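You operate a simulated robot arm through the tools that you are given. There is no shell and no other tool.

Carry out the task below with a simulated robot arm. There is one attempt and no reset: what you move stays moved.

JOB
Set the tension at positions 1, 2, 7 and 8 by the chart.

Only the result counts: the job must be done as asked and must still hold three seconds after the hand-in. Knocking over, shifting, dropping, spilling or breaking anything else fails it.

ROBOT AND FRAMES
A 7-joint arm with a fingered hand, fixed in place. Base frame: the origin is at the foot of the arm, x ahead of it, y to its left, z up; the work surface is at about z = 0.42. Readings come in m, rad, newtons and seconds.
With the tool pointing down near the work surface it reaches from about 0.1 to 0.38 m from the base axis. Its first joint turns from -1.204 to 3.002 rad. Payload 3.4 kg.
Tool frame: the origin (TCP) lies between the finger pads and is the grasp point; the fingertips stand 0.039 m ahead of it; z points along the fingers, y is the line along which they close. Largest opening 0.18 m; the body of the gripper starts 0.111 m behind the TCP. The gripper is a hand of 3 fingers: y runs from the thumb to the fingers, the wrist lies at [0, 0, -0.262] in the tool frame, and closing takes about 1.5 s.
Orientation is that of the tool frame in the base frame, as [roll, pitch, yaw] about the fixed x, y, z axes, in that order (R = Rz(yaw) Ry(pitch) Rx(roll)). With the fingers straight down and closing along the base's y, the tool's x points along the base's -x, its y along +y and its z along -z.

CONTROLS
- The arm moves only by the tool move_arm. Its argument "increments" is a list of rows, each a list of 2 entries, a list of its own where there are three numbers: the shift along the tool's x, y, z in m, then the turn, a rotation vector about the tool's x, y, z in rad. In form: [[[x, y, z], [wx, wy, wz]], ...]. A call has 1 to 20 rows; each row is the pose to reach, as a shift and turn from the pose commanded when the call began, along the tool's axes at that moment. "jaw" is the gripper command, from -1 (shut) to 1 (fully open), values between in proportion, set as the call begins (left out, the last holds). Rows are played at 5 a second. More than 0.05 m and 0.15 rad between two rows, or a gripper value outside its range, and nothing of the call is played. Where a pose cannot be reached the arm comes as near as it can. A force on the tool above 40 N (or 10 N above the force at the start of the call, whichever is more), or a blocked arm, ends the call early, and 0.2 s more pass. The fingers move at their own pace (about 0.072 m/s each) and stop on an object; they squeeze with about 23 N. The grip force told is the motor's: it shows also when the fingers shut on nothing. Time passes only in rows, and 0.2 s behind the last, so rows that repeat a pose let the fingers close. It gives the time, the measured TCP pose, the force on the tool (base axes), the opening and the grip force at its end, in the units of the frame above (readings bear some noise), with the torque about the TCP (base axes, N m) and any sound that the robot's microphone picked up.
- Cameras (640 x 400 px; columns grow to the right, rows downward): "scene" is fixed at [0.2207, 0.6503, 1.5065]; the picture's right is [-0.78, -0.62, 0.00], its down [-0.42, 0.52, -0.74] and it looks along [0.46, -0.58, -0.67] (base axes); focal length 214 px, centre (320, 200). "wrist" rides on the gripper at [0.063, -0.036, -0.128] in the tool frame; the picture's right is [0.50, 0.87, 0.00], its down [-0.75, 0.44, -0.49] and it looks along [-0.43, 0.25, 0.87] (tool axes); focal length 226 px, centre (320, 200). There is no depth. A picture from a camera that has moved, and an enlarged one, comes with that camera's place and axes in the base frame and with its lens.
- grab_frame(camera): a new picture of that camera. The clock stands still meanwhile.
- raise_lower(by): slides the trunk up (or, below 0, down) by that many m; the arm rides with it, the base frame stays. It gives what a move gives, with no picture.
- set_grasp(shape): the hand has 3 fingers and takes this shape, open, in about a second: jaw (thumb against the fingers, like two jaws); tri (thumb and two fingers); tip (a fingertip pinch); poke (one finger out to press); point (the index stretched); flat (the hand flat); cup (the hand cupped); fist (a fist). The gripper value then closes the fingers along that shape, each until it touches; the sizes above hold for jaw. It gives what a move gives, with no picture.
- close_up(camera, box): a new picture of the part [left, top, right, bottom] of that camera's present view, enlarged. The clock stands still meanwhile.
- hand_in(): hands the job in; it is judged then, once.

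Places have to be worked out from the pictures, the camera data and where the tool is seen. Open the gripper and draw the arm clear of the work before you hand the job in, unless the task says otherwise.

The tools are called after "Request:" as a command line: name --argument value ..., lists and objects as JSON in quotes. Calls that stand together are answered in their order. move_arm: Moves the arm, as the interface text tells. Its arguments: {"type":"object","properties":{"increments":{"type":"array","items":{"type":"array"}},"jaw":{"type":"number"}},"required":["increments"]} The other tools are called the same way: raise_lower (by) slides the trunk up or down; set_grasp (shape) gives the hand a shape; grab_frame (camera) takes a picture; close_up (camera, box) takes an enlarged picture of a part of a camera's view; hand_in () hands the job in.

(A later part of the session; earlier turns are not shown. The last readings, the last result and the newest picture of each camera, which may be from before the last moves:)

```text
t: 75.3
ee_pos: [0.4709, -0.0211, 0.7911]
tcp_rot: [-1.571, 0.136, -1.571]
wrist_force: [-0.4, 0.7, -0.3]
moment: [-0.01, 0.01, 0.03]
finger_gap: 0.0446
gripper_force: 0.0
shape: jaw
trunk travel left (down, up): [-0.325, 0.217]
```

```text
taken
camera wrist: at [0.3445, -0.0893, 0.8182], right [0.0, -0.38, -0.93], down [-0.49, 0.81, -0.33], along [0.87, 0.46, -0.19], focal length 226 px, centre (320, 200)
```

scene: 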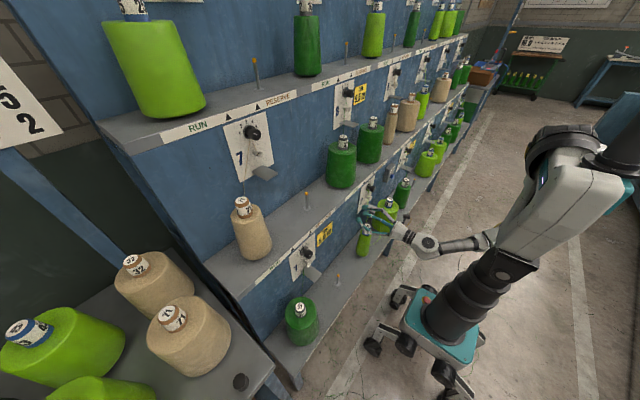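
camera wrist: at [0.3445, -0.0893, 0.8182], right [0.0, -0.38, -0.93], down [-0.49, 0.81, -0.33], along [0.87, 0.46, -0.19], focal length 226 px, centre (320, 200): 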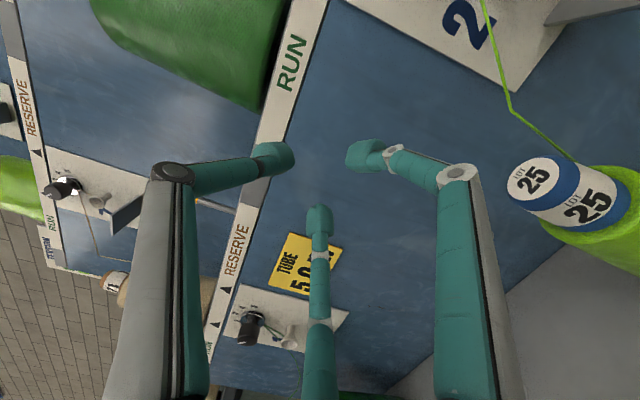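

Fine so far. I continue another 16 cm left.

Request:
move_arm --increments '[[[-0.0396, 0.0053, 0], [0, 0, 0]], [[-0.0793, 0.0107, 0], [0, 0, 0]], [[-0.1189, 0.016, 0], [0, 0, 0]], [[-0.1586, 0.0214, 0], [0, 0, 0]], [[-0.1586, 0.0214, 0], [0, 0, 0]]]'

Request:
grab_frame --camera "scene"

Request:
grab_frame --camera "wrist"

```text
t: 76.5
ee_pos: [0.4783, 0.1197, 0.7791]
tcp_rot: [-1.564, 0.094, -1.575]
wrist_force: [-0.3, 0.1, 0.0]
moment: [-0.03, -0.01, 0.01]
finger_gap: 0.0448
gripper_force: 0.0
shape: jaw
trunk travel left (down, up): [-0.325, 0.217]
```

```text
taken
```

scene: 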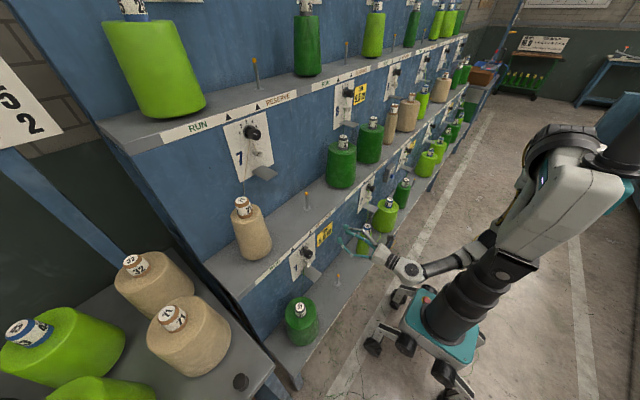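

```text
taken
camera wrist: at [0.3506, 0.0557, 0.8087], right [0.0, -0.42, -0.91], down [-0.49, 0.79, -0.37], along [0.87, 0.44, -0.2], focal length 226 px, centre (320, 200)
```

wrist: 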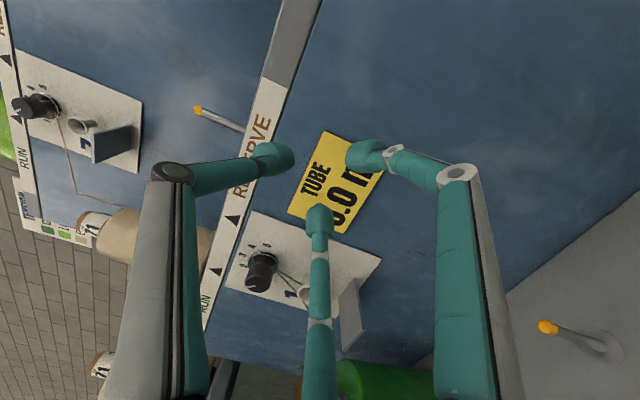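

The hand is about 2 cm short of the commanded place with no limit reported; the forearm may be near the column. I hold to see if it settles.

Request:
move_arm --increments '[[[0, 0, 0], [0, 0, 0]], [[0, 0, 0], [0, 0, 0]]]'

Request:
close_up --camera "scene" --box '[340, 190, 560, 330]'

```text
t: 77.1
ee_pos: [0.4795, 0.1212, 0.7794]
tcp_rot: [-1.563, 0.095, -1.576]
wrist_force: [-0.5, 0.5, -0.8]
moment: [0.01, -0.02, 0.01]
finger_gap: 0.0448
gripper_force: 0.1
shape: jaw
trunk travel left (down, up): [-0.325, 0.217]
```

```text
2.86 times, centred on (450, 260) of scene
camera zoom: at [0.2207, 0.6503, 1.5065], right [-0.78, -0.62, 0.0], down [-0.42, 0.52, -0.74], along [0.46, -0.58, -0.67], focal length 613 px, centre (-51, 29)
```

zoom: 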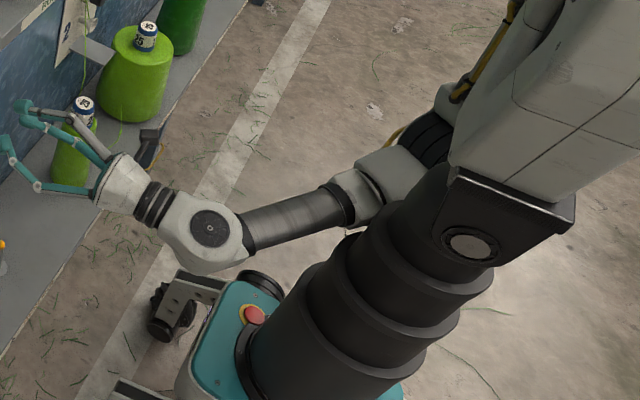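

The zoom shows the elbow resting against the black lift column, holding the arm back. I move the hand forward here, where the panel is clear between dials, so the elbow comes off the column.

Request:
move_arm --increments '[[[0.0046, 0.0004, 0.015], [0, 0, 0]], [[0.0092, 0.0008, 0.03], [0, 0, 0]], [[0.0092, 0.0008, 0.042], [0, 0, 0]], [[0.0092, 0.0008, 0.054], [0, 0, 0]], [[0.0092, 0.0008, 0.054], [0, 0, 0]]]'

Request:
close_up --camera "scene" --box '[340, 190, 560, 330]'

Request:
grab_frame --camera "wrist"

```text
t: 78.3
ee_pos: [0.5269, 0.1327, 0.7872]
tcp_rot: [-1.572, 0.136, -1.571]
wrist_force: [0.2, 0.1, -0.8]
moment: [0.01, -0.04, -0.02]
finger_gap: 0.0451
gripper_force: 0.1
shape: jaw
trunk travel left (down, up): [-0.325, 0.217]
```

```text
2.86 times, centred on (450, 260) of scene
camera zoom: at [0.2207, 0.6503, 1.5065], right [-0.78, -0.62, 0.0], down [-0.42, 0.52, -0.74], along [0.46, -0.58, -0.67], focal length 613 px, centre (-51, 29)
```

zoom: 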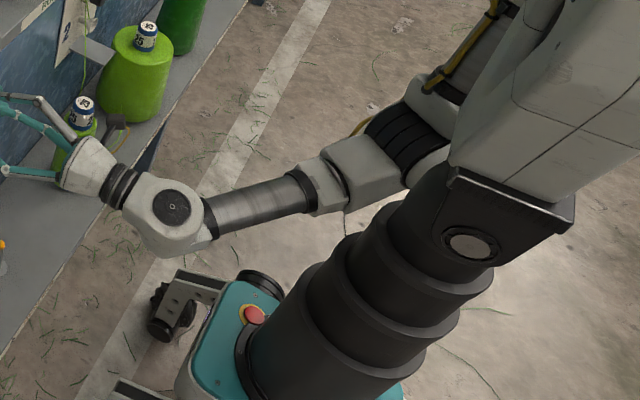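

```text
taken
camera wrist: at [0.3999, 0.0651, 0.814], right [0.0, -0.38, -0.93], down [-0.49, 0.81, -0.33], along [0.87, 0.46, -0.19], focal length 226 px, centre (320, 200)
```

wrist: 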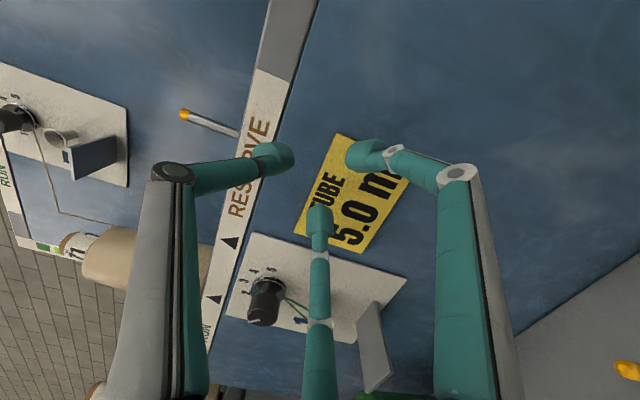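

The elbow is now in front of the column and clear, and the pose matches the command. I go left along a path that eases back so the fingers stay clear of knob 1 (at y≈0.30).

Request:
move_arm --increments '[[[-0.0347, 0.0047, 0], [0, 0, 0]], [[-0.0694, 0.0094, -0.01], [0, 0, 0]], [[-0.1041, 0.0141, -0.027], [0, 0, 0]], [[-0.1387, 0.0188, -0.035], [0, 0, 0]], [[-0.1685, 0.0228, -0.037], [0, 0, 0]], [[-0.1685, 0.0228, -0.037], [0, 0, 0]]]'

Request:
close_up --camera "scene" --box '[260, 190, 560, 380]'

Request:
grab_frame --camera "wrist"

```text
t: 79.5
ee_pos: [0.5002, 0.2156, 0.721]
tcp_rot: [-1.567, -0.01, -1.586]
wrist_force: [0.2, 0.2, 0.3]
moment: [0.02, 0.01, -0.01]
finger_gap: 0.0447
gripper_force: 0.1
shape: jaw
trunk travel left (down, up): [-0.325, 0.217]
stopped in row 5: the arm was blocked; the commanded pose is now the measured one
```

```text
2.11 times, centred on (410, 285) of scene
camera zoom: at [0.2207, 0.6503, 1.5065], right [-0.78, -0.62, 0.0], down [-0.42, 0.52, -0.74], along [0.46, -0.58, -0.67], focal length 452 px, centre (130, 21)
```

zoom: 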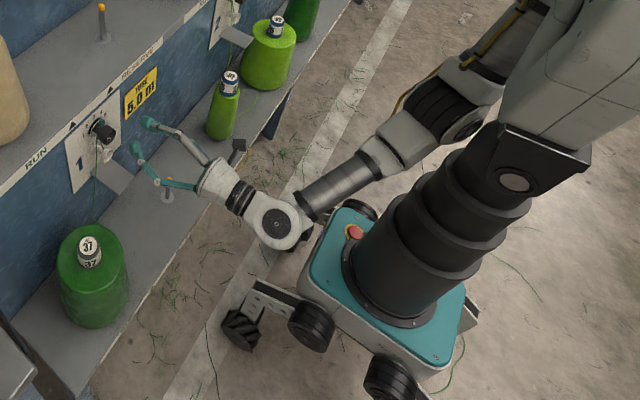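

```text
taken
camera wrist: at [0.3719, 0.1555, 0.7584], right [-0.01, -0.51, -0.86], down [-0.48, 0.76, -0.44], along [0.88, 0.41, -0.25], focal length 226 px, centre (320, 200)
```

wrist: 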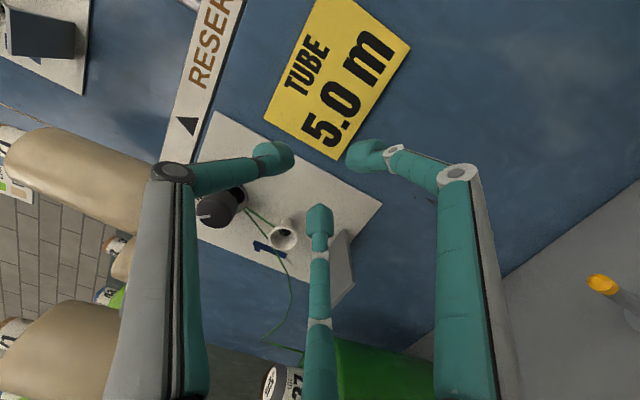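

The elbow met the column again and the call stopped. I return to the last good pose at y≈0.13, then I will raise the trunk so the arm is straighter and the elbow clears the column.

Request:
move_arm --increments '[[[0.028, -0.022, 0.002], [0, 0, 0.05]], [[0.056, -0.044, 0.012], [0, 0, 0.1]], [[0.0833, -0.0651, 0.0286], [0, 0, 0.146]], [[0.0833, -0.0651, 0.0286], [0, 0, 0.146]]]'

Request:
close_up --camera "scene" --box '[260, 190, 560, 380]'

Request:
grab_frame --camera "wrist"

```text
t: 80.5
ee_pos: [0.5266, 0.1325, 0.7909]
tcp_rot: [-1.567, 0.137, -1.586]
wrist_force: [-0.5, 0.4, 0.1]
moment: [0.01, -0.02, 0.03]
finger_gap: 0.0451
gripper_force: 0.0
shape: jaw
trunk travel left (down, up): [-0.325, 0.217]
```

```text
2.11 times, centred on (410, 285) of scene
camera zoom: at [0.2207, 0.6503, 1.5065], right [-0.78, -0.62, 0.0], down [-0.42, 0.52, -0.74], along [0.46, -0.58, -0.67], focal length 452 px, centre (130, 21)
```

zoom: 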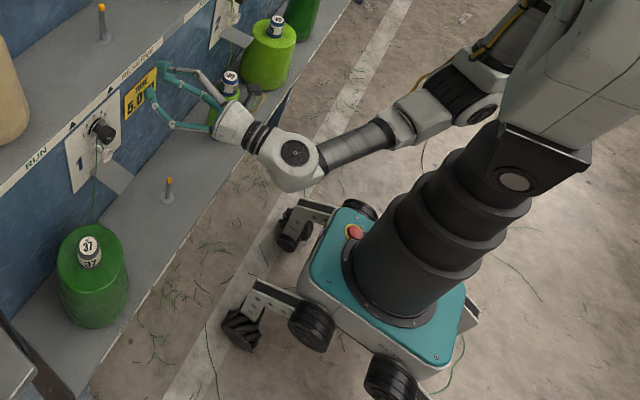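

```text
taken
camera wrist: at [0.398, 0.0679, 0.818], right [0.0, -0.38, -0.93], down [-0.48, 0.81, -0.33], along [0.88, 0.44, -0.18], focal length 226 px, centre (320, 200)
```

wrist: 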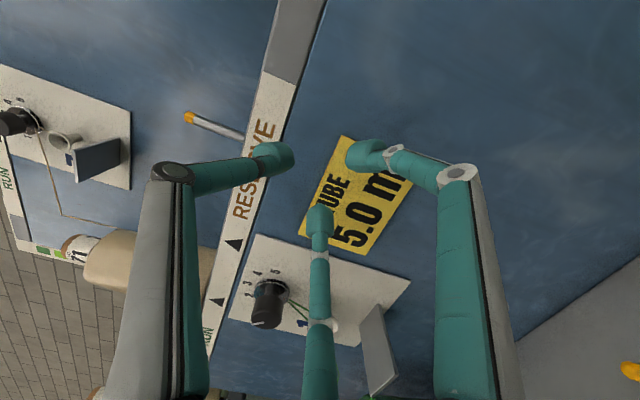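

Back at the good pose. I raise the trunk 0.12 m (the hand rises to z≈0.91, still in front of the shelf edge), then bring the hand back down with a straighter arm.

Request:
raise_lower --by 0.12

Request:
grab_frame --camera "scene"

Request:
grab_frame --camera "wrist"

```text
t: 82.0
ee_pos: [0.5277, 0.1318, 0.9084]
tcp_rot: [-1.569, 0.136, -1.586]
wrist_force: [-0.8, 0.7, -0.6]
moment: [0.03, 0.03, -0.01]
finger_gap: 0.0453
gripper_force: 0.0
shape: jaw
trunk travel left (down, up): [-0.445, 0.097]
```

```text
taken
```

scene: 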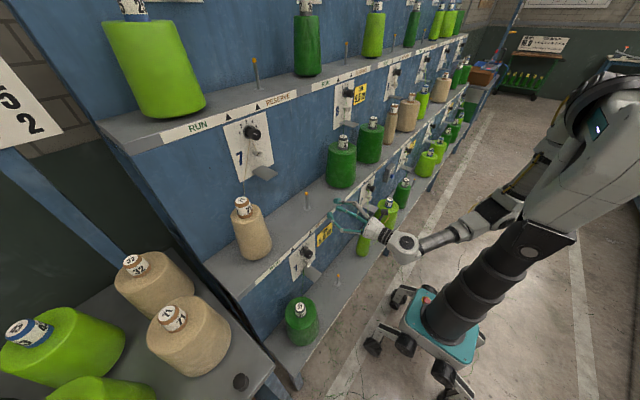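

```text
taken
camera wrist: at [0.3991, 0.0669, 0.935], right [0.0, -0.38, -0.93], down [-0.48, 0.81, -0.33], along [0.88, 0.44, -0.18], focal length 226 px, centre (320, 200)
```

wrist: 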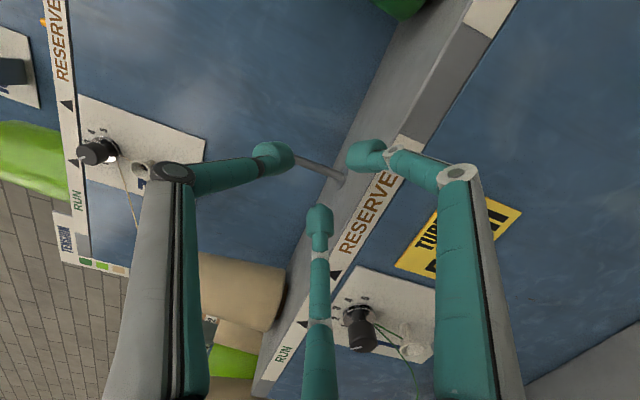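

The trunk is up and the hand is in front of the shelf. I lower the hand back to z≈0.79 here and check the elbow.

Request:
move_arm --increments '[[[0.0041, 0.0297, -0.0026], [0, -0.004, 0]], [[0.0083, 0.0595, -0.0051], [-0.001, -0.008, 0]], [[0.0124, 0.0892, -0.0077], [-0.0015, -0.012, 0]], [[0.0165, 0.1189, -0.0102], [-0.0021, -0.0153, 0]], [[0.0165, 0.1189, -0.0102], [-0.0021, -0.0153, 0]]]'

Request:
close_up --camera "scene" --box '[300, 130, 620, 330]'

Request:
grab_frame --camera "wrist"

```text
t: 83.2
ee_pos: [0.5167, 0.1317, 0.7828]
tcp_rot: [-1.566, 0.138, -1.57]
wrist_force: [0.2, 0.3, -0.4]
moment: [0.0, 0.0, -0.02]
finger_gap: 0.0452
gripper_force: 0.1
shape: jaw
trunk travel left (down, up): [-0.445, 0.097]
```

```text
2.00 times, centred on (460, 230) of scene
camera zoom: at [0.2207, 0.6503, 1.5065], right [-0.78, -0.62, 0.0], down [-0.42, 0.52, -0.74], along [0.46, -0.58, -0.67], focal length 429 px, centre (40, 140)
```

zoom: 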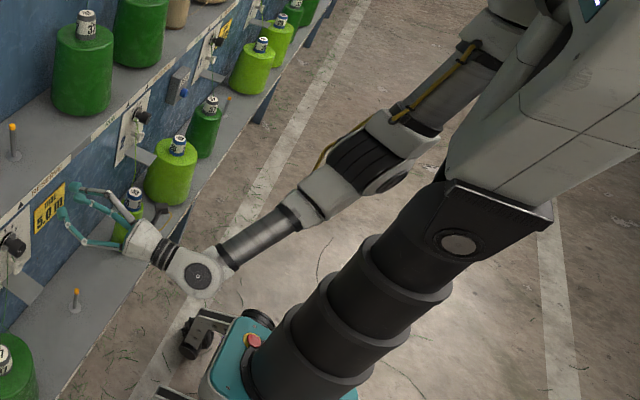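

```text
taken
camera wrist: at [0.3891, 0.0644, 0.8111], right [0.0, -0.38, -0.93], down [-0.49, 0.81, -0.33], along [0.87, 0.46, -0.18], focal length 226 px, centre (320, 200)
```

wrist: 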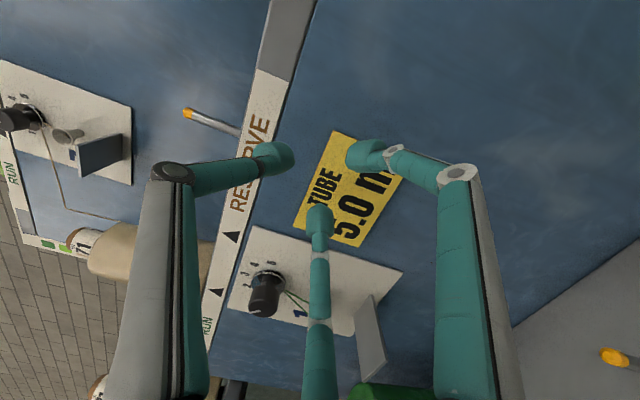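

The arm is straighter and the elbow is well clear of the column. I move left to dial 1 at (0.487, 0.302, 0.788).

Request:
move_arm --increments '[[[-0.03, 0.0021, -0.01], [0, 0, 0]], [[-0.0649, 0.0049, -0.02], [0, 0, 0]], [[-0.0997, 0.0087, -0.028], [0, 0, 0]], [[-0.1344, 0.0136, -0.03], [0, 0, 0]], [[-0.1691, 0.0184, -0.03], [0, 0, 0]], [[-0.1691, 0.0184, -0.03], [0, 0, 0]]]'

Request:
close_up --camera "scene" --box '[260, 130, 620, 355]'

Request:
grab_frame --camera "wrist"

```text
t: 84.6
ee_pos: [0.4834, 0.2544, 0.8058]
tcp_rot: [-1.572, 0.138, -1.568]
wrist_force: [-0.2, -0.3, 0.0]
moment: [0.03, 0.01, -0.01]
finger_gap: 0.045
gripper_force: 0.1
shape: jaw
out of reach, approached as far as the arm can: row 4, 5, 6
trunk travel left (down, up): [-0.445, 0.097]
```

```text
1.78 times, centred on (440, 242) of scene
camera zoom: at [0.2207, 0.6503, 1.5065], right [-0.78, -0.62, 0.0], down [-0.42, 0.52, -0.74], along [0.46, -0.58, -0.67], focal length 381 px, centre (107, 124)
```

zoom: 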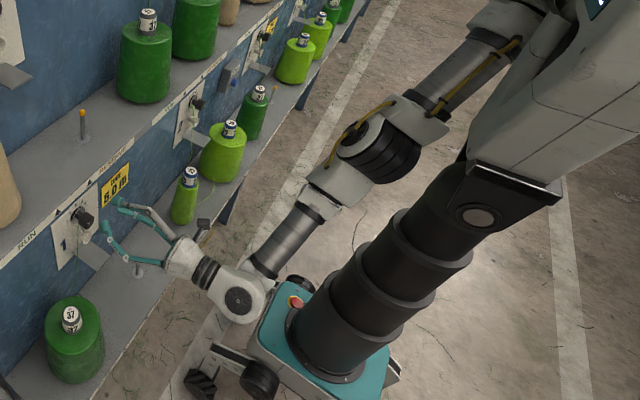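

```text
taken
camera wrist: at [0.3561, 0.1884, 0.8318], right [0.0, -0.38, -0.93], down [-0.49, 0.81, -0.33], along [0.87, 0.46, -0.19], focal length 226 px, centre (320, 200)
```

wrist: 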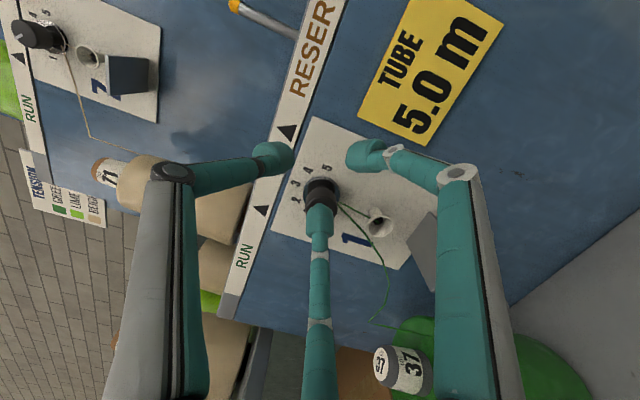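

The arm is now nearly at full stretch, 5 cm short of dial 1. I lift the hand 4 cm and then lower the trunk 6 cm, which gives the reach back while staying above dial 1's ledge.

Request:
move_arm --increments '[[[-0.0028, -0.0198, -0.002], [0, 0, 0]], [[-0.0055, -0.0396, -0.004], [0, 0, 0]], [[-0.0055, -0.0396, -0.004], [0, 0, 0]]]'

Request:
raise_lower --by -0.06

Request:
close_up --camera "scene" --box '[260, 130, 620, 355]'

Request:
grab_frame --camera "wrist"

```text
t: 85.4
ee_pos: [0.4781, 0.2571, 0.8403]
tcp_rot: [-1.566, 0.136, -1.571]
wrist_force: [0.2, 0.6, 0.0]
moment: [-0.01, 0.03, 0.0]
finger_gap: 0.0449
gripper_force: 0.0
shape: jaw
trunk travel left (down, up): [-0.445, 0.097]
```

```text
t: 86.4
ee_pos: [0.4763, 0.2553, 0.7853]
tcp_rot: [-1.568, 0.136, -1.571]
wrist_force: [0.1, 0.6, 0.0]
moment: [0.02, 0.01, -0.01]
finger_gap: 0.0449
gripper_force: 0.1
shape: jaw
trunk travel left (down, up): [-0.385, 0.157]
```

```text
1.78 times, centred on (440, 242) of scene
camera zoom: at [0.2207, 0.6503, 1.5065], right [-0.78, -0.62, 0.0], down [-0.42, 0.52, -0.74], along [0.46, -0.58, -0.67], focal length 381 px, centre (107, 124)
```

zoom: 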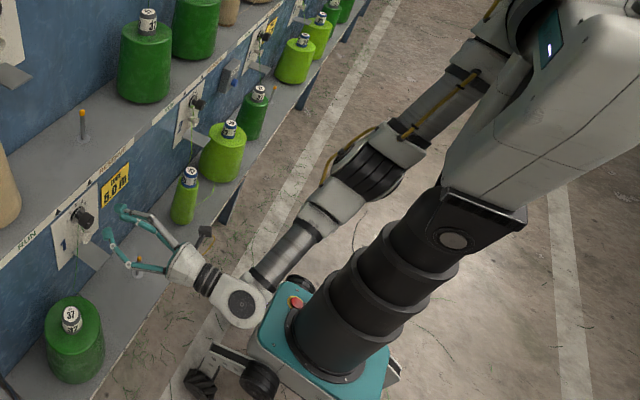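

```text
taken
camera wrist: at [0.3487, 0.188, 0.8121], right [0.0, -0.38, -0.93], down [-0.49, 0.81, -0.33], along [0.87, 0.46, -0.18], focal length 226 px, centre (320, 200)
```

wrist: 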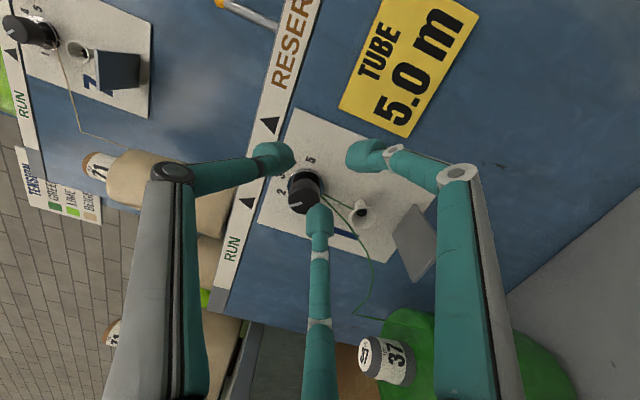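

Good: the hand is level at y = 0.255. I move the remaining 4.7 cm left onto the axis of knob 1.

Request:
move_arm --increments '[[[-0.0157, 0.0012, 0.002], [0, 0, 0]], [[-0.0313, 0.0023, 0.004], [0, 0, 0]], [[-0.047, 0.0035, 0.006], [0, 0, 0]], [[-0.047, 0.0035, 0.006], [0, 0, 0]]]'

Request:
close_up --camera "scene" --box '[260, 130, 620, 355]'

Request:
grab_frame --camera "wrist"

```text
t: 87.4
ee_pos: [0.4791, 0.2852, 0.7852]
tcp_rot: [-1.569, 0.136, -1.569]
wrist_force: [-0.3, 0.8, -0.7]
moment: [0.03, 0.01, -0.05]
finger_gap: 0.045
gripper_force: 0.1
shape: jaw
out of reach, approached as far as the arm can: row 3, 4
trunk travel left (down, up): [-0.385, 0.157]
```

```text
1.78 times, centred on (440, 242) of scene
camera zoom: at [0.2207, 0.6503, 1.5065], right [-0.78, -0.62, 0.0], down [-0.42, 0.52, -0.74], along [0.46, -0.58, -0.67], focal length 381 px, centre (107, 124)
```

zoom: 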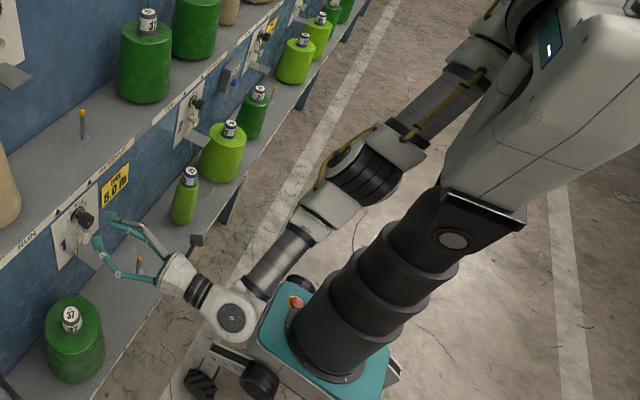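

```text
taken
camera wrist: at [0.3524, 0.2185, 0.8128], right [0.0, -0.38, -0.93], down [-0.49, 0.81, -0.33], along [0.87, 0.46, -0.18], focal length 226 px, centre (320, 200)
```

wrist: 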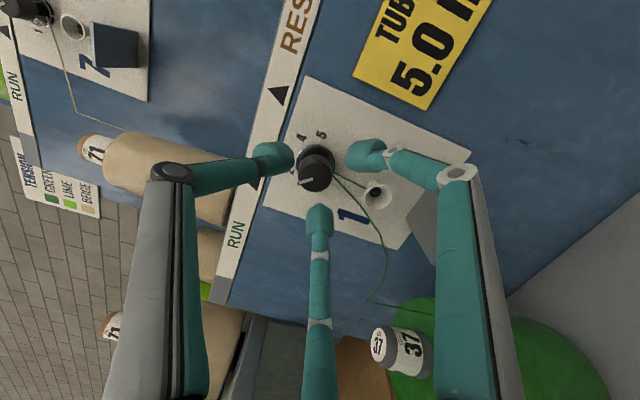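

Still 1.7 cm short in y. Being slightly farther forward should ease the wrist bend, so I try (0.498, 0.302, 0.788), which leaves about 1 cm before the knob face.

Request:
move_arm --increments '[[[0, 0, 0.018], [0, 0, 0]], [[-0.0086, -0.0003, 0.018], [0, 0, 0]], [[-0.0172, -0.0006, 0.018], [0, 0, 0]], [[-0.0172, -0.0006, 0.018], [0, 0, 0]]]'

Request:
close_up --camera "scene" --box '[260, 210, 360, 290]'

Request:
grab_frame --camera "wrist"

```text
t: 88.4
ee_pos: [0.4932, 0.2853, 0.7958]
tcp_rot: [-1.568, 0.137, -1.57]
wrist_force: [-0.1, -0.6, -0.3]
moment: [-0.02, -0.01, 0.0]
finger_gap: 0.0447
gripper_force: 0.0
shape: jaw
out of reach, approached as far as the arm can: row 1, 2, 3, 4
trunk travel left (down, up): [-0.385, 0.157]
```

```text
5.00 times, centred on (310, 250) of scene
camera zoom: at [0.2207, 0.6503, 1.5065], right [-0.78, -0.62, 0.0], down [-0.42, 0.52, -0.74], along [0.46, -0.58, -0.67], focal length 1072 px, centre (370, -50)
```

zoom: 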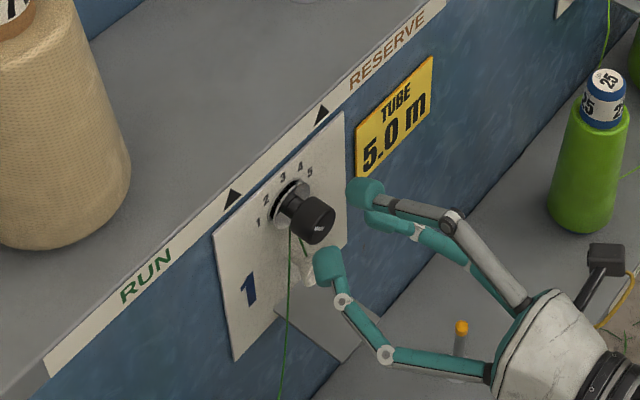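

```text
taken
camera wrist: at [0.3666, 0.2192, 0.8216], right [0.0, -0.38, -0.93], down [-0.49, 0.81, -0.33], along [0.87, 0.46, -0.18], focal length 226 px, centre (320, 200)
```

wrist: 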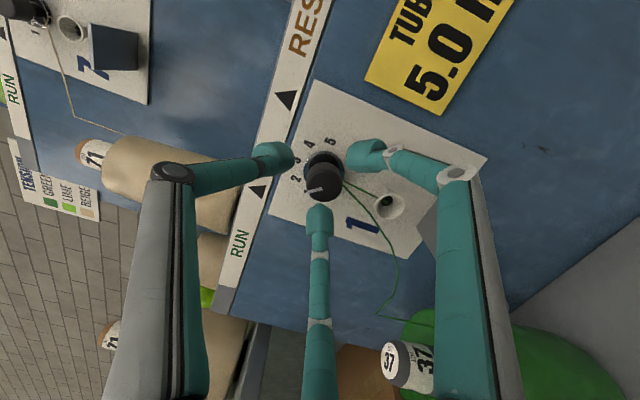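

Now the reach is the limit again (the hand rises as it goes forward), so I lower the trunk a further 4 cm and then recentre.

Request:
raise_lower --by -0.04

Request:
move_arm --increments '[[[-0.0025, -0.0155, -0.005], [0, 0, 0]], [[-0.0045, -0.0305, -0.007], [0, 0, 0]], [[-0.0045, -0.0305, -0.007], [0, 0, 0]]]'

Request:
grab_frame --camera "wrist"

Request:
close_up --camera "scene" --box '[260, 130, 620, 355]'

```text
t: 89.2
ee_pos: [0.4944, 0.286, 0.7553]
tcp_rot: [-1.567, 0.136, -1.571]
wrist_force: [0.2, -0.6, -0.4]
moment: [0.0, 0.0, 0.01]
finger_gap: 0.045
gripper_force: 0.1
shape: jaw
trunk travel left (down, up): [-0.345, 0.197]
```

```text
t: 90.0
ee_pos: [0.4881, 0.2848, 0.7864]
tcp_rot: [-1.566, 0.136, -1.57]
wrist_force: [0.5, 0.2, -0.5]
moment: [-0.02, -0.03, 0.01]
finger_gap: 0.0448
gripper_force: 0.1
shape: jaw
trunk travel left (down, up): [-0.345, 0.197]
```

```text
taken
camera wrist: at [0.3603, 0.218, 0.8119], right [0.0, -0.38, -0.93], down [-0.49, 0.81, -0.33], along [0.87, 0.46, -0.18], focal length 226 px, centre (320, 200)
```

wrist: 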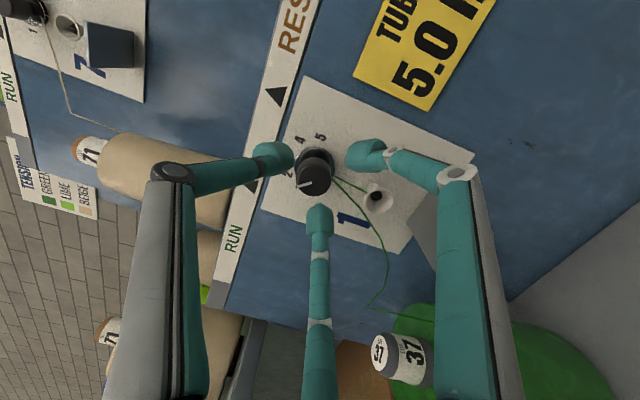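

```text
1.78 times, centred on (440, 242) of scene
camera zoom: at [0.2207, 0.6503, 1.5065], right [-0.78, -0.62, 0.0], down [-0.42, 0.52, -0.74], along [0.46, -0.58, -0.67], focal length 381 px, centre (107, 124)
```

zoom: 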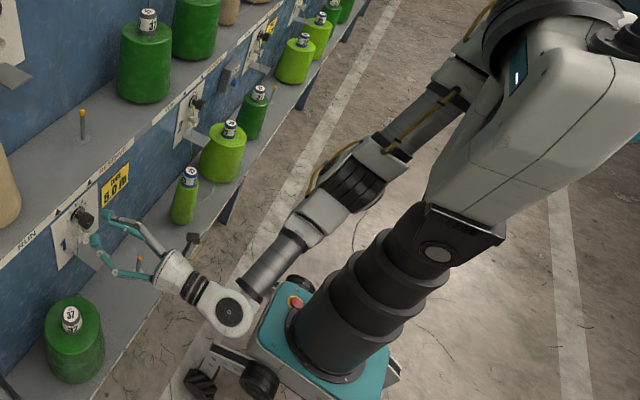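

Good, reached without a limit. Before the last shift, I locate knob 1 precisely.

Request:
close_up --camera "wrist" --box '[265, 120, 375, 230]'

```text
3.64 times, centred on (320, 175) of wrist
camera zoom: at [0.3603, 0.218, 0.8119], right [0.0, -0.38, -0.93], down [-0.49, 0.81, -0.33], along [0.87, 0.46, -0.18], focal length 822 px, centre (320, 291)
```

zoom: 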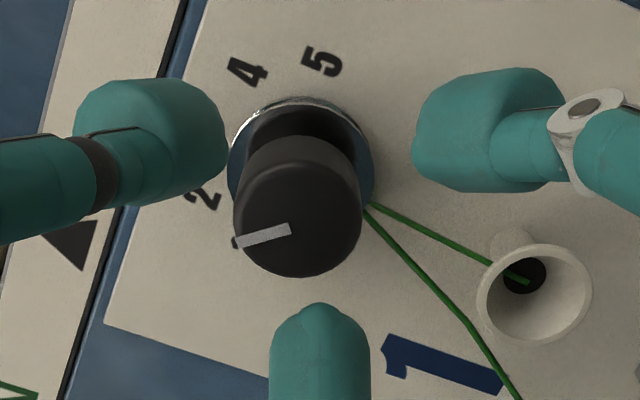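

Knob 1 is at (0.548, 0.299, 0.787) and points at "2" (−38°), so it must turn 80° clockwise to "4". I shift 1.4 cm left and pre-roll the hand counter-clockwise to gain twisting room, narrowing the fingers.

Request:
move_arm --increments '[[[-0.007, 0.001, 0], [0, 0, 0]], [[-0.014, 0.0017, 0], [0, 0, 0]], [[-0.014, 0.0017, 0], [0, 0, -0.14]], [[-0.014, 0.0017, 0], [0, 0, -0.28]], [[-0.014, 0.0017, 0], [0, 0, -0.42]], [[-0.014, 0.0017, 0], [0, 0, -0.56]], [[-0.014, 0.0017, 0], [0, 0, -0.7]], [[-0.014, 0.0017, 0], [0, 0, -0.84]], [[-0.014, 0.0017, 0], [0, 0, -0.98]], [[-0.014, 0.0017, 0], [0, 0, -1.12]], [[-0.014, 0.0017, 0], [0, 0, -1.2]], [[-0.014, 0.0017, 0], [0, 0, -1.2]]]' --jaw -0.58

Request:
grab_frame --camera "wrist"

Request:
close_up --camera "scene" --box '[260, 210, 360, 290]'

```text
t: 92.6
ee_pos: [0.4869, 0.2995, 0.7848]
tcp_rot: [-1.566, -1.064, -1.575]
wrist_force: [-0.6, 0.3, -0.3]
moment: [0.02, -0.03, -0.01]
finger_gap: 0.0384
gripper_force: 0.1
shape: jaw
trunk travel left (down, up): [-0.345, 0.197]
```

```text
taken
camera wrist: at [0.3597, 0.3012, 0.8567], right [0.0, -1.0, 0.02], down [-0.49, -0.02, -0.87], along [0.87, -0.01, -0.49], focal length 226 px, centre (320, 200)
```

wrist: 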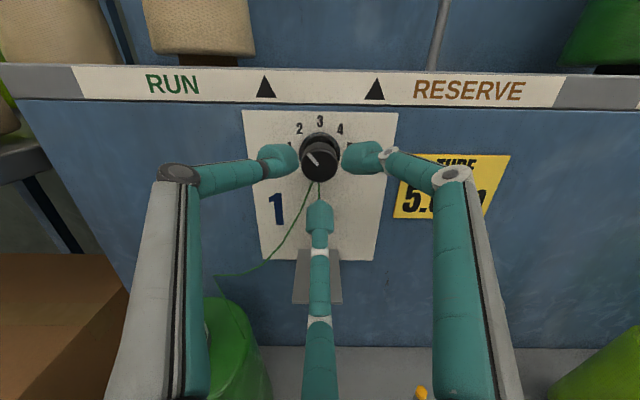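

```text
5.00 times, centred on (310, 250) of scene
camera zoom: at [0.2207, 0.6503, 1.5065], right [-0.78, -0.62, 0.0], down [-0.42, 0.52, -0.74], along [0.46, -0.58, -0.67], focal length 1072 px, centre (370, -50)
```

zoom: 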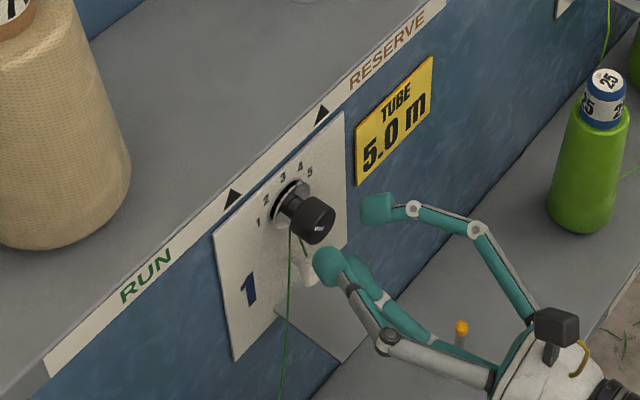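

The view is upright and no limit appeared. I check alignment and the pointer with a close-up.

Request:
close_up --camera "wrist" --box '[265, 105, 375, 215]'

```text
3.64 times, centred on (320, 160) of wrist
camera zoom: at [0.3597, 0.3012, 0.8567], right [0.0, -1.0, 0.02], down [-0.49, -0.02, -0.87], along [0.87, -0.01, -0.49], focal length 822 px, centre (320, 346)
```

zoom: 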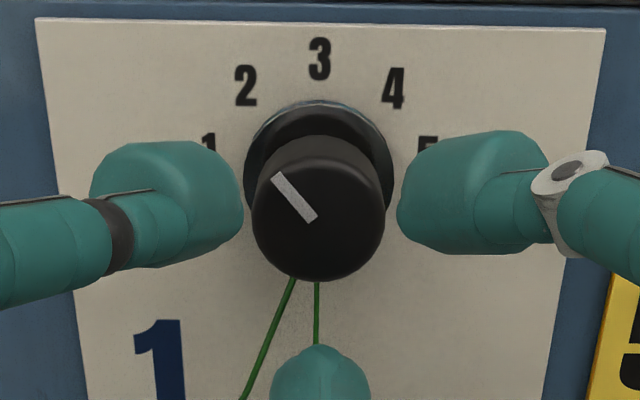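

Well aligned (z off by 2 mm), and the pointer reads −42°, i.e. "2". I roll another 14° so the whole 80° twist stays inside the tested range, and lift 1.5 mm.

Request:
move_arm --increments '[[[0.0013, -0.0007, 0], [0, 0, -0.12]], [[0.0013, -0.0007, 0], [0, 0, -0.25]], [[0.0013, -0.0007, 0], [0, 0, -0.25]]]'

Request:
grab_frame --camera "wrist"

```text
t: 93.4
ee_pos: [0.487, 0.3012, 0.7856]
tcp_rot: [-1.561, -1.315, -1.58]
wrist_force: [0.1, -0.5, 1.2]
moment: [-0.01, -0.01, 0.0]
finger_gap: 0.0381
gripper_force: 0.1
shape: jaw
trunk travel left (down, up): [-0.345, 0.197]
```

```text
taken
camera wrist: at [0.36, 0.3188, 0.8552], right [0.0, -0.96, 0.26], down [-0.49, -0.23, -0.84], along [0.87, -0.13, -0.47], focal length 226 px, centre (320, 200)
```

wrist: 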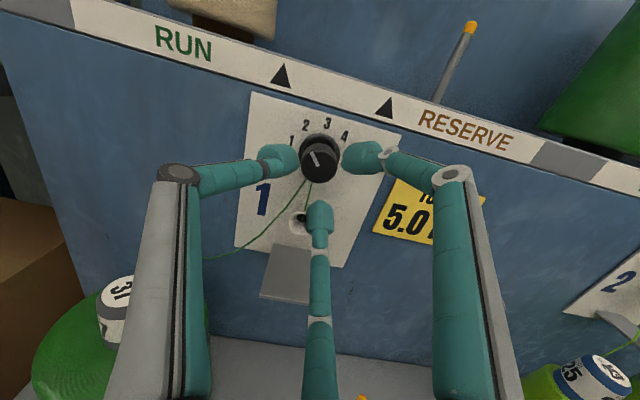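

No limit. I advance 40 mm onto knob 1.

Request:
move_arm --increments '[[[0, 0, 0.013], [0, 0, 0]], [[0, 0, 0.026], [0, 0, 0]], [[0, 0, 0.04], [0, 0, 0]], [[0, 0, 0.04], [0, 0, 0]]]'

Request:
close_up --camera "wrist" --box '[260, 110, 380, 220]'

Request:
close_up --camera "scene" --box '[260, 210, 360, 290]'

```text
t: 94.4
ee_pos: [0.5277, 0.2962, 0.7838]
tcp_rot: [-1.56, -1.312, -1.581]
wrist_force: [-0.3, 1.6, 0.7]
moment: [0.02, -0.01, 0.04]
finger_gap: 0.0388
gripper_force: 0.0
shape: jaw
out of reach, approached as far as the arm can: row 3, 4
trunk travel left (down, up): [-0.345, 0.197]
```

```text
3.64 times, centred on (320, 165) of wrist
camera zoom: at [0.4006, 0.315, 0.8521], right [0.0, -0.96, 0.26], down [-0.49, -0.23, -0.84], along [0.87, -0.13, -0.47], focal length 822 px, centre (320, 327)
```

zoom: 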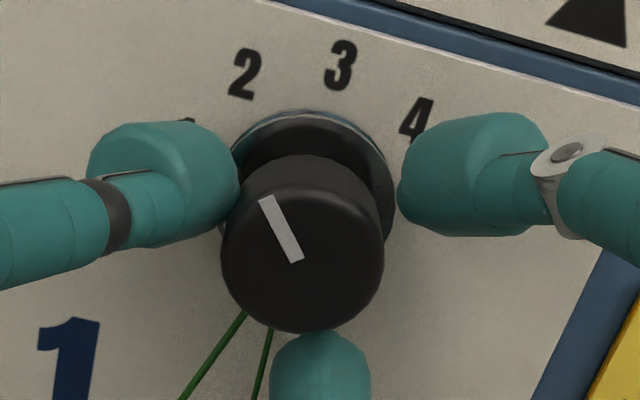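

```text
5.00 times, centred on (310, 250) of scene
camera zoom: at [0.2207, 0.6503, 1.5065], right [-0.78, -0.62, 0.0], down [-0.42, 0.52, -0.74], along [0.46, -0.58, -0.67], focal length 1072 px, centre (370, -50)
```

zoom: 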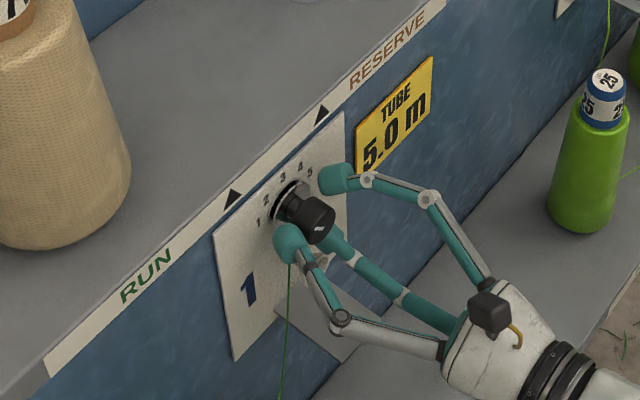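

The hand is again at the edge of its reach here, 3–4 mm off the knob axis. To have margin for twisting, I back off, lift 4 cm and lower the trunk 4 cm.

Request:
move_arm --increments '[[[0, 0, -0.014], [0, 0, 0]], [[0, 0, -0.028], [0, 0, 0]], [[0, 0, -0.042], [0, 0, 0]], [[0.019, -0.0066, -0.042], [0, 0, 0]], [[0.0379, -0.0131, -0.042], [0, 0, 0]], [[0.0379, -0.0131, -0.042], [0, 0, 0]]]'

Request:
raise_lower --by -0.04

Request:
close_up --camera "wrist" --box '[265, 105, 375, 215]'

Request:
close_up --camera "scene" --box '[260, 130, 620, 355]'

```text
t: 95.8
ee_pos: [0.4853, 0.2979, 0.8243]
tcp_rot: [-1.558, -1.315, -1.582]
wrist_force: [0.5, -1.0, -0.6]
moment: [-0.05, -0.04, -0.01]
finger_gap: 0.0383
gripper_force: 0.0
shape: jaw
trunk travel left (down, up): [-0.345, 0.197]
```

```text
t: 96.7
ee_pos: [0.4842, 0.2979, 0.7839]
tcp_rot: [-1.556, -1.316, -1.585]
wrist_force: [0.0, 0.0, 0.4]
moment: [-0.02, 0.06, 0.0]
finger_gap: 0.0383
gripper_force: 0.1
shape: jaw
trunk travel left (down, up): [-0.305, 0.237]
```

```text
3.64 times, centred on (320, 160) of wrist
camera zoom: at [0.3571, 0.3168, 0.8533], right [0.0, -0.96, 0.26], down [-0.49, -0.23, -0.84], along [0.87, -0.13, -0.47], focal length 822 px, centre (320, 346)
```

zoom: 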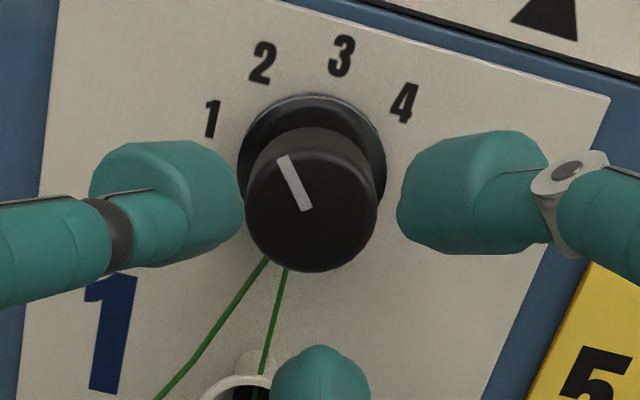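

```text
1.78 times, centred on (440, 242) of scene
camera zoom: at [0.2207, 0.6503, 1.5065], right [-0.78, -0.62, 0.0], down [-0.42, 0.52, -0.74], along [0.46, -0.58, -0.67], focal length 381 px, centre (107, 124)
```

zoom: 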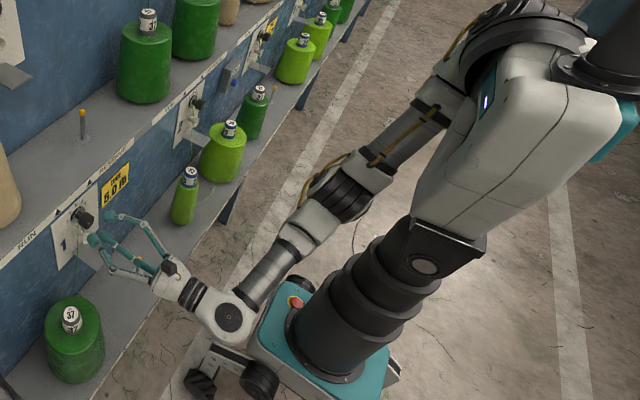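

I shift 3 mm to centre on the knob and advance again.

Request:
move_arm --increments '[[[0.0023, -0.0035, 0.005], [0, 0, 0]], [[0.0023, -0.0035, 0.018], [0, 0, 0]], [[0.0023, -0.0035, 0.03], [0, 0, 0]], [[0.0023, -0.0035, 0.042], [0, 0, 0]], [[0.0023, -0.0035, 0.042], [0, 0, 0]]]'

Request:
close_up --camera "wrist" --box '[260, 110, 380, 220]'

Request:
close_up --camera "scene" --box '[260, 210, 360, 290]'

```text
t: 97.8
ee_pos: [0.5276, 0.3015, 0.7881]
tcp_rot: [-1.562, -1.313, -1.58]
wrist_force: [-0.3, 0.3, 0.5]
moment: [0.0, -0.03, 0.0]
finger_gap: 0.0379
gripper_force: 0.2
shape: jaw
trunk travel left (down, up): [-0.305, 0.237]
```

```text
3.64 times, centred on (320, 165) of wrist
camera zoom: at [0.401, 0.3209, 0.8569], right [0.0, -0.96, 0.26], down [-0.49, -0.23, -0.84], along [0.87, -0.13, -0.47], focal length 822 px, centre (320, 327)
```

zoom: 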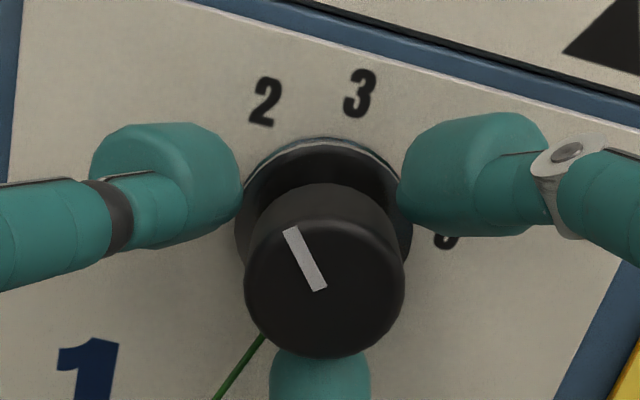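

```text
5.00 times, centred on (310, 250) of scene
camera zoom: at [0.2207, 0.6503, 1.5065], right [-0.78, -0.62, 0.0], down [-0.42, 0.52, -0.74], along [0.46, -0.58, -0.67], focal length 1072 px, centre (370, -50)
```

zoom: 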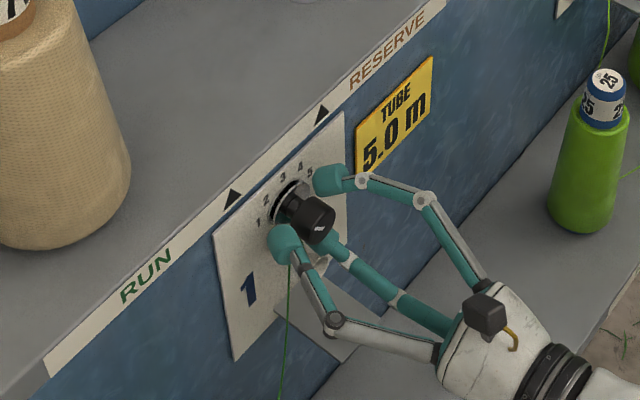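

Nicely centred and no limit reported. I close on knob 1.

Request:
move_arm --increments '[[[0, 0, 0], [0, 0, 0]], [[0, 0, 0], [0, 0, 0]], [[0, 0, 0], [0, 0, 0]], [[0, 0, 0], [0, 0, 0]], [[0, 0, 0], [0, 0, 0]]]' --jaw -1

Request:
move_arm --increments '[[[0, 0, 0], [0, 0, 0.09]], [[0, 0, 0], [0, 0, 0.18]], [[0, 0, 0], [0, 0, 0.27]], [[0, 0, 0], [0, 0, 0.36]], [[0, 0, 0], [0, 0, 0.36]]]'

Request:
close_up --camera "wrist" --box '[260, 110, 380, 220]'

```text
t: 99.0
ee_pos: [0.5282, 0.3007, 0.7873]
tcp_rot: [-1.562, -1.315, -1.582]
wrist_force: [3.0, -0.2, 1.9]
moment: [0.03, -0.04, -0.04]
finger_gap: 0.0256
gripper_force: 23.7
shape: jaw
trunk travel left (down, up): [-0.305, 0.237]
```

```text
t: 100.2
ee_pos: [0.5277, 0.3005, 0.788]
tcp_rot: [-1.565, -0.953, -1.574]
wrist_force: [9.4, 1.4, 2.9]
moment: [0.01, -0.11, 0.08]
finger_gap: 0.0252
gripper_force: 23.1
shape: jaw
trunk travel left (down, up): [-0.305, 0.237]
```

```text
3.64 times, centred on (320, 165) of wrist
camera zoom: at [0.4006, 0.2935, 0.859], right [0.0, -1.0, -0.09], down [-0.49, 0.08, -0.87], along [0.87, 0.05, -0.49], focal length 822 px, centre (320, 327)
```

zoom: 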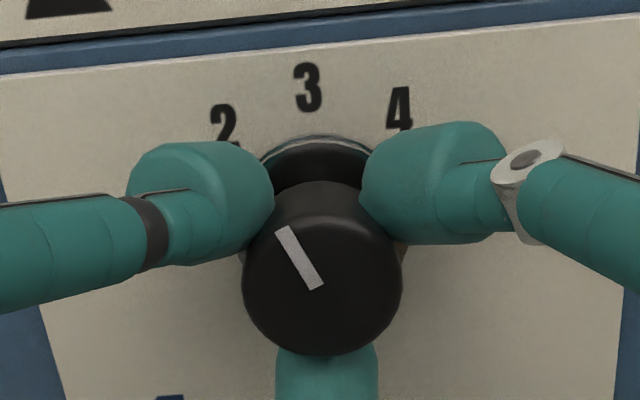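

Turning well with only slight lag. Another 20°.

Request:
move_arm --increments '[[[0, 0, 0], [0, 0, 0.09]], [[0, 0, 0], [0, 0, 0.18]], [[0, 0, 0], [0, 0, 0.27]], [[0, 0, 0], [0, 0, 0.36]], [[0, 0, 0], [0, 0, 0.36]]]'

Request:
close_up --camera "wrist" --box '[260, 110, 380, 220]'

```text
t: 101.5
ee_pos: [0.5273, 0.2998, 0.7864]
tcp_rot: [-1.569, -0.591, -1.573]
wrist_force: [16.1, -0.7, 3.3]
moment: [0.01, -0.16, 0.03]
finger_gap: 0.025
gripper_force: 22.8
shape: jaw
trunk travel left (down, up): [-0.305, 0.237]
```

```text
3.64 times, centred on (320, 165) of wrist
camera zoom: at [0.4002, 0.2681, 0.8515], right [0.0, -0.9, -0.44], down [-0.49, 0.38, -0.78], along [0.87, 0.22, -0.44], focal length 822 px, centre (320, 327)
```

zoom: 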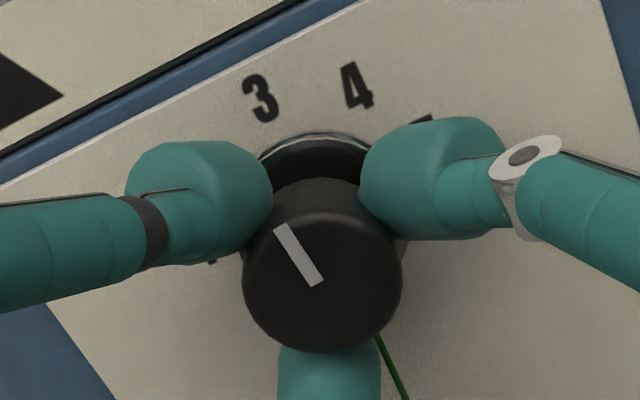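

The pointer is near −3° now ("3"). The axial pull is growing to 16 N, so I add a 1.5 mm forward shift while turning another 20°.

Request:
move_arm --increments '[[[0, 0, 0.0015], [0, 0, 0.09]], [[0, 0, 0.0015], [0, 0, 0.18]], [[0, 0, 0.0015], [0, 0, 0.27]], [[0, 0, 0.0015], [0, 0, 0.36]], [[0, 0, 0.0015], [0, 0, 0.36]]]'

Request:
close_up --camera "wrist" --box '[260, 110, 380, 220]'

```text
t: 102.7
ee_pos: [0.5291, 0.2983, 0.7869]
tcp_rot: [-1.569, -0.232, -1.572]
wrist_force: [5.4, -2.9, 0.0]
moment: [0.02, -0.06, -0.11]
finger_gap: 0.0248
gripper_force: 22.8
shape: jaw
trunk travel left (down, up): [-0.305, 0.237]
```

```text
3.64 times, centred on (320, 165) of wrist
camera zoom: at [0.4009, 0.2471, 0.8362], right [0.0, -0.69, -0.73], down [-0.49, 0.63, -0.6], along [0.87, 0.36, -0.34], focal length 822 px, centre (320, 327)
```

zoom: 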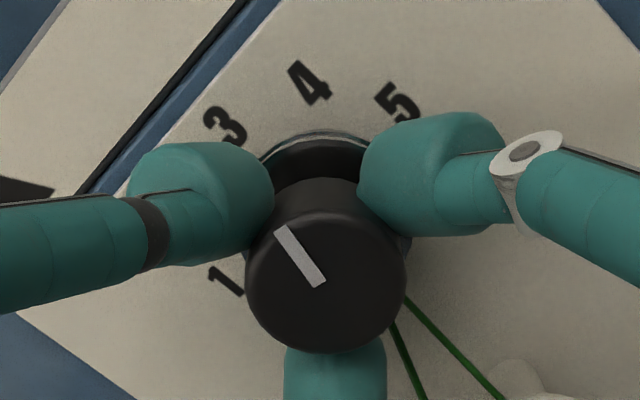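

Force relieved and the pointer is at about +16°. I turn another 24° toward "4".

Request:
move_arm --increments '[[[0, 0, 0.0005], [0, 0, 0.09]], [[0, 0, 0.0005], [0, 0, 0.18]], [[0, 0, 0.0005], [0, 0, 0.27]], [[0, 0, 0.0005], [0, 0, 0.36]], [[0, 0, 0.0005], [0, 0, 0.42]], [[0, 0, 0.0005], [0, 0, 0.42]]]'

Request:
close_up --camera "wrist" --box '[260, 110, 380, 220]'

Request:
close_up --camera "scene" --box '[284, 236, 332, 266]'

```text
t: 104.0
ee_pos: [0.5294, 0.3007, 0.7859]
tcp_rot: [-1.57, 0.188, -1.573]
wrist_force: [-2.4, -2.7, -0.1]
moment: [0.0, 0.01, -0.09]
finger_gap: 0.0246
gripper_force: 22.8
shape: jaw
trunk travel left (down, up): [-0.305, 0.237]
```

```text
3.64 times, centred on (320, 165) of wrist
camera zoom: at [0.4016, 0.2316, 0.8102], right [0.0, -0.33, -0.94], down [-0.49, 0.82, -0.29], along [0.87, 0.46, -0.16], focal length 822 px, centre (320, 327)
```

zoom: 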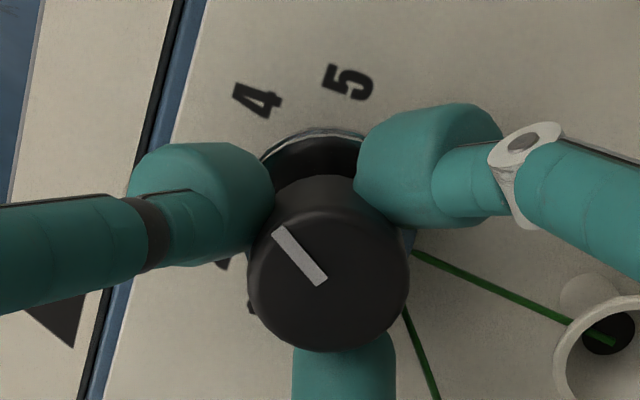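

```text
13.33 times, centred on (308, 251) of scene
camera zoom: at [0.2207, 0.6503, 1.5065], right [-0.78, -0.62, 0.0], down [-0.42, 0.52, -0.74], along [0.46, -0.58, -0.67], focal length 2860 px, centre (480, -480)
```

zoom: 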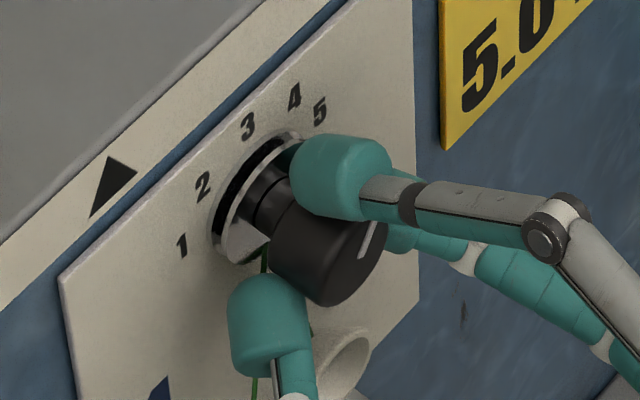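

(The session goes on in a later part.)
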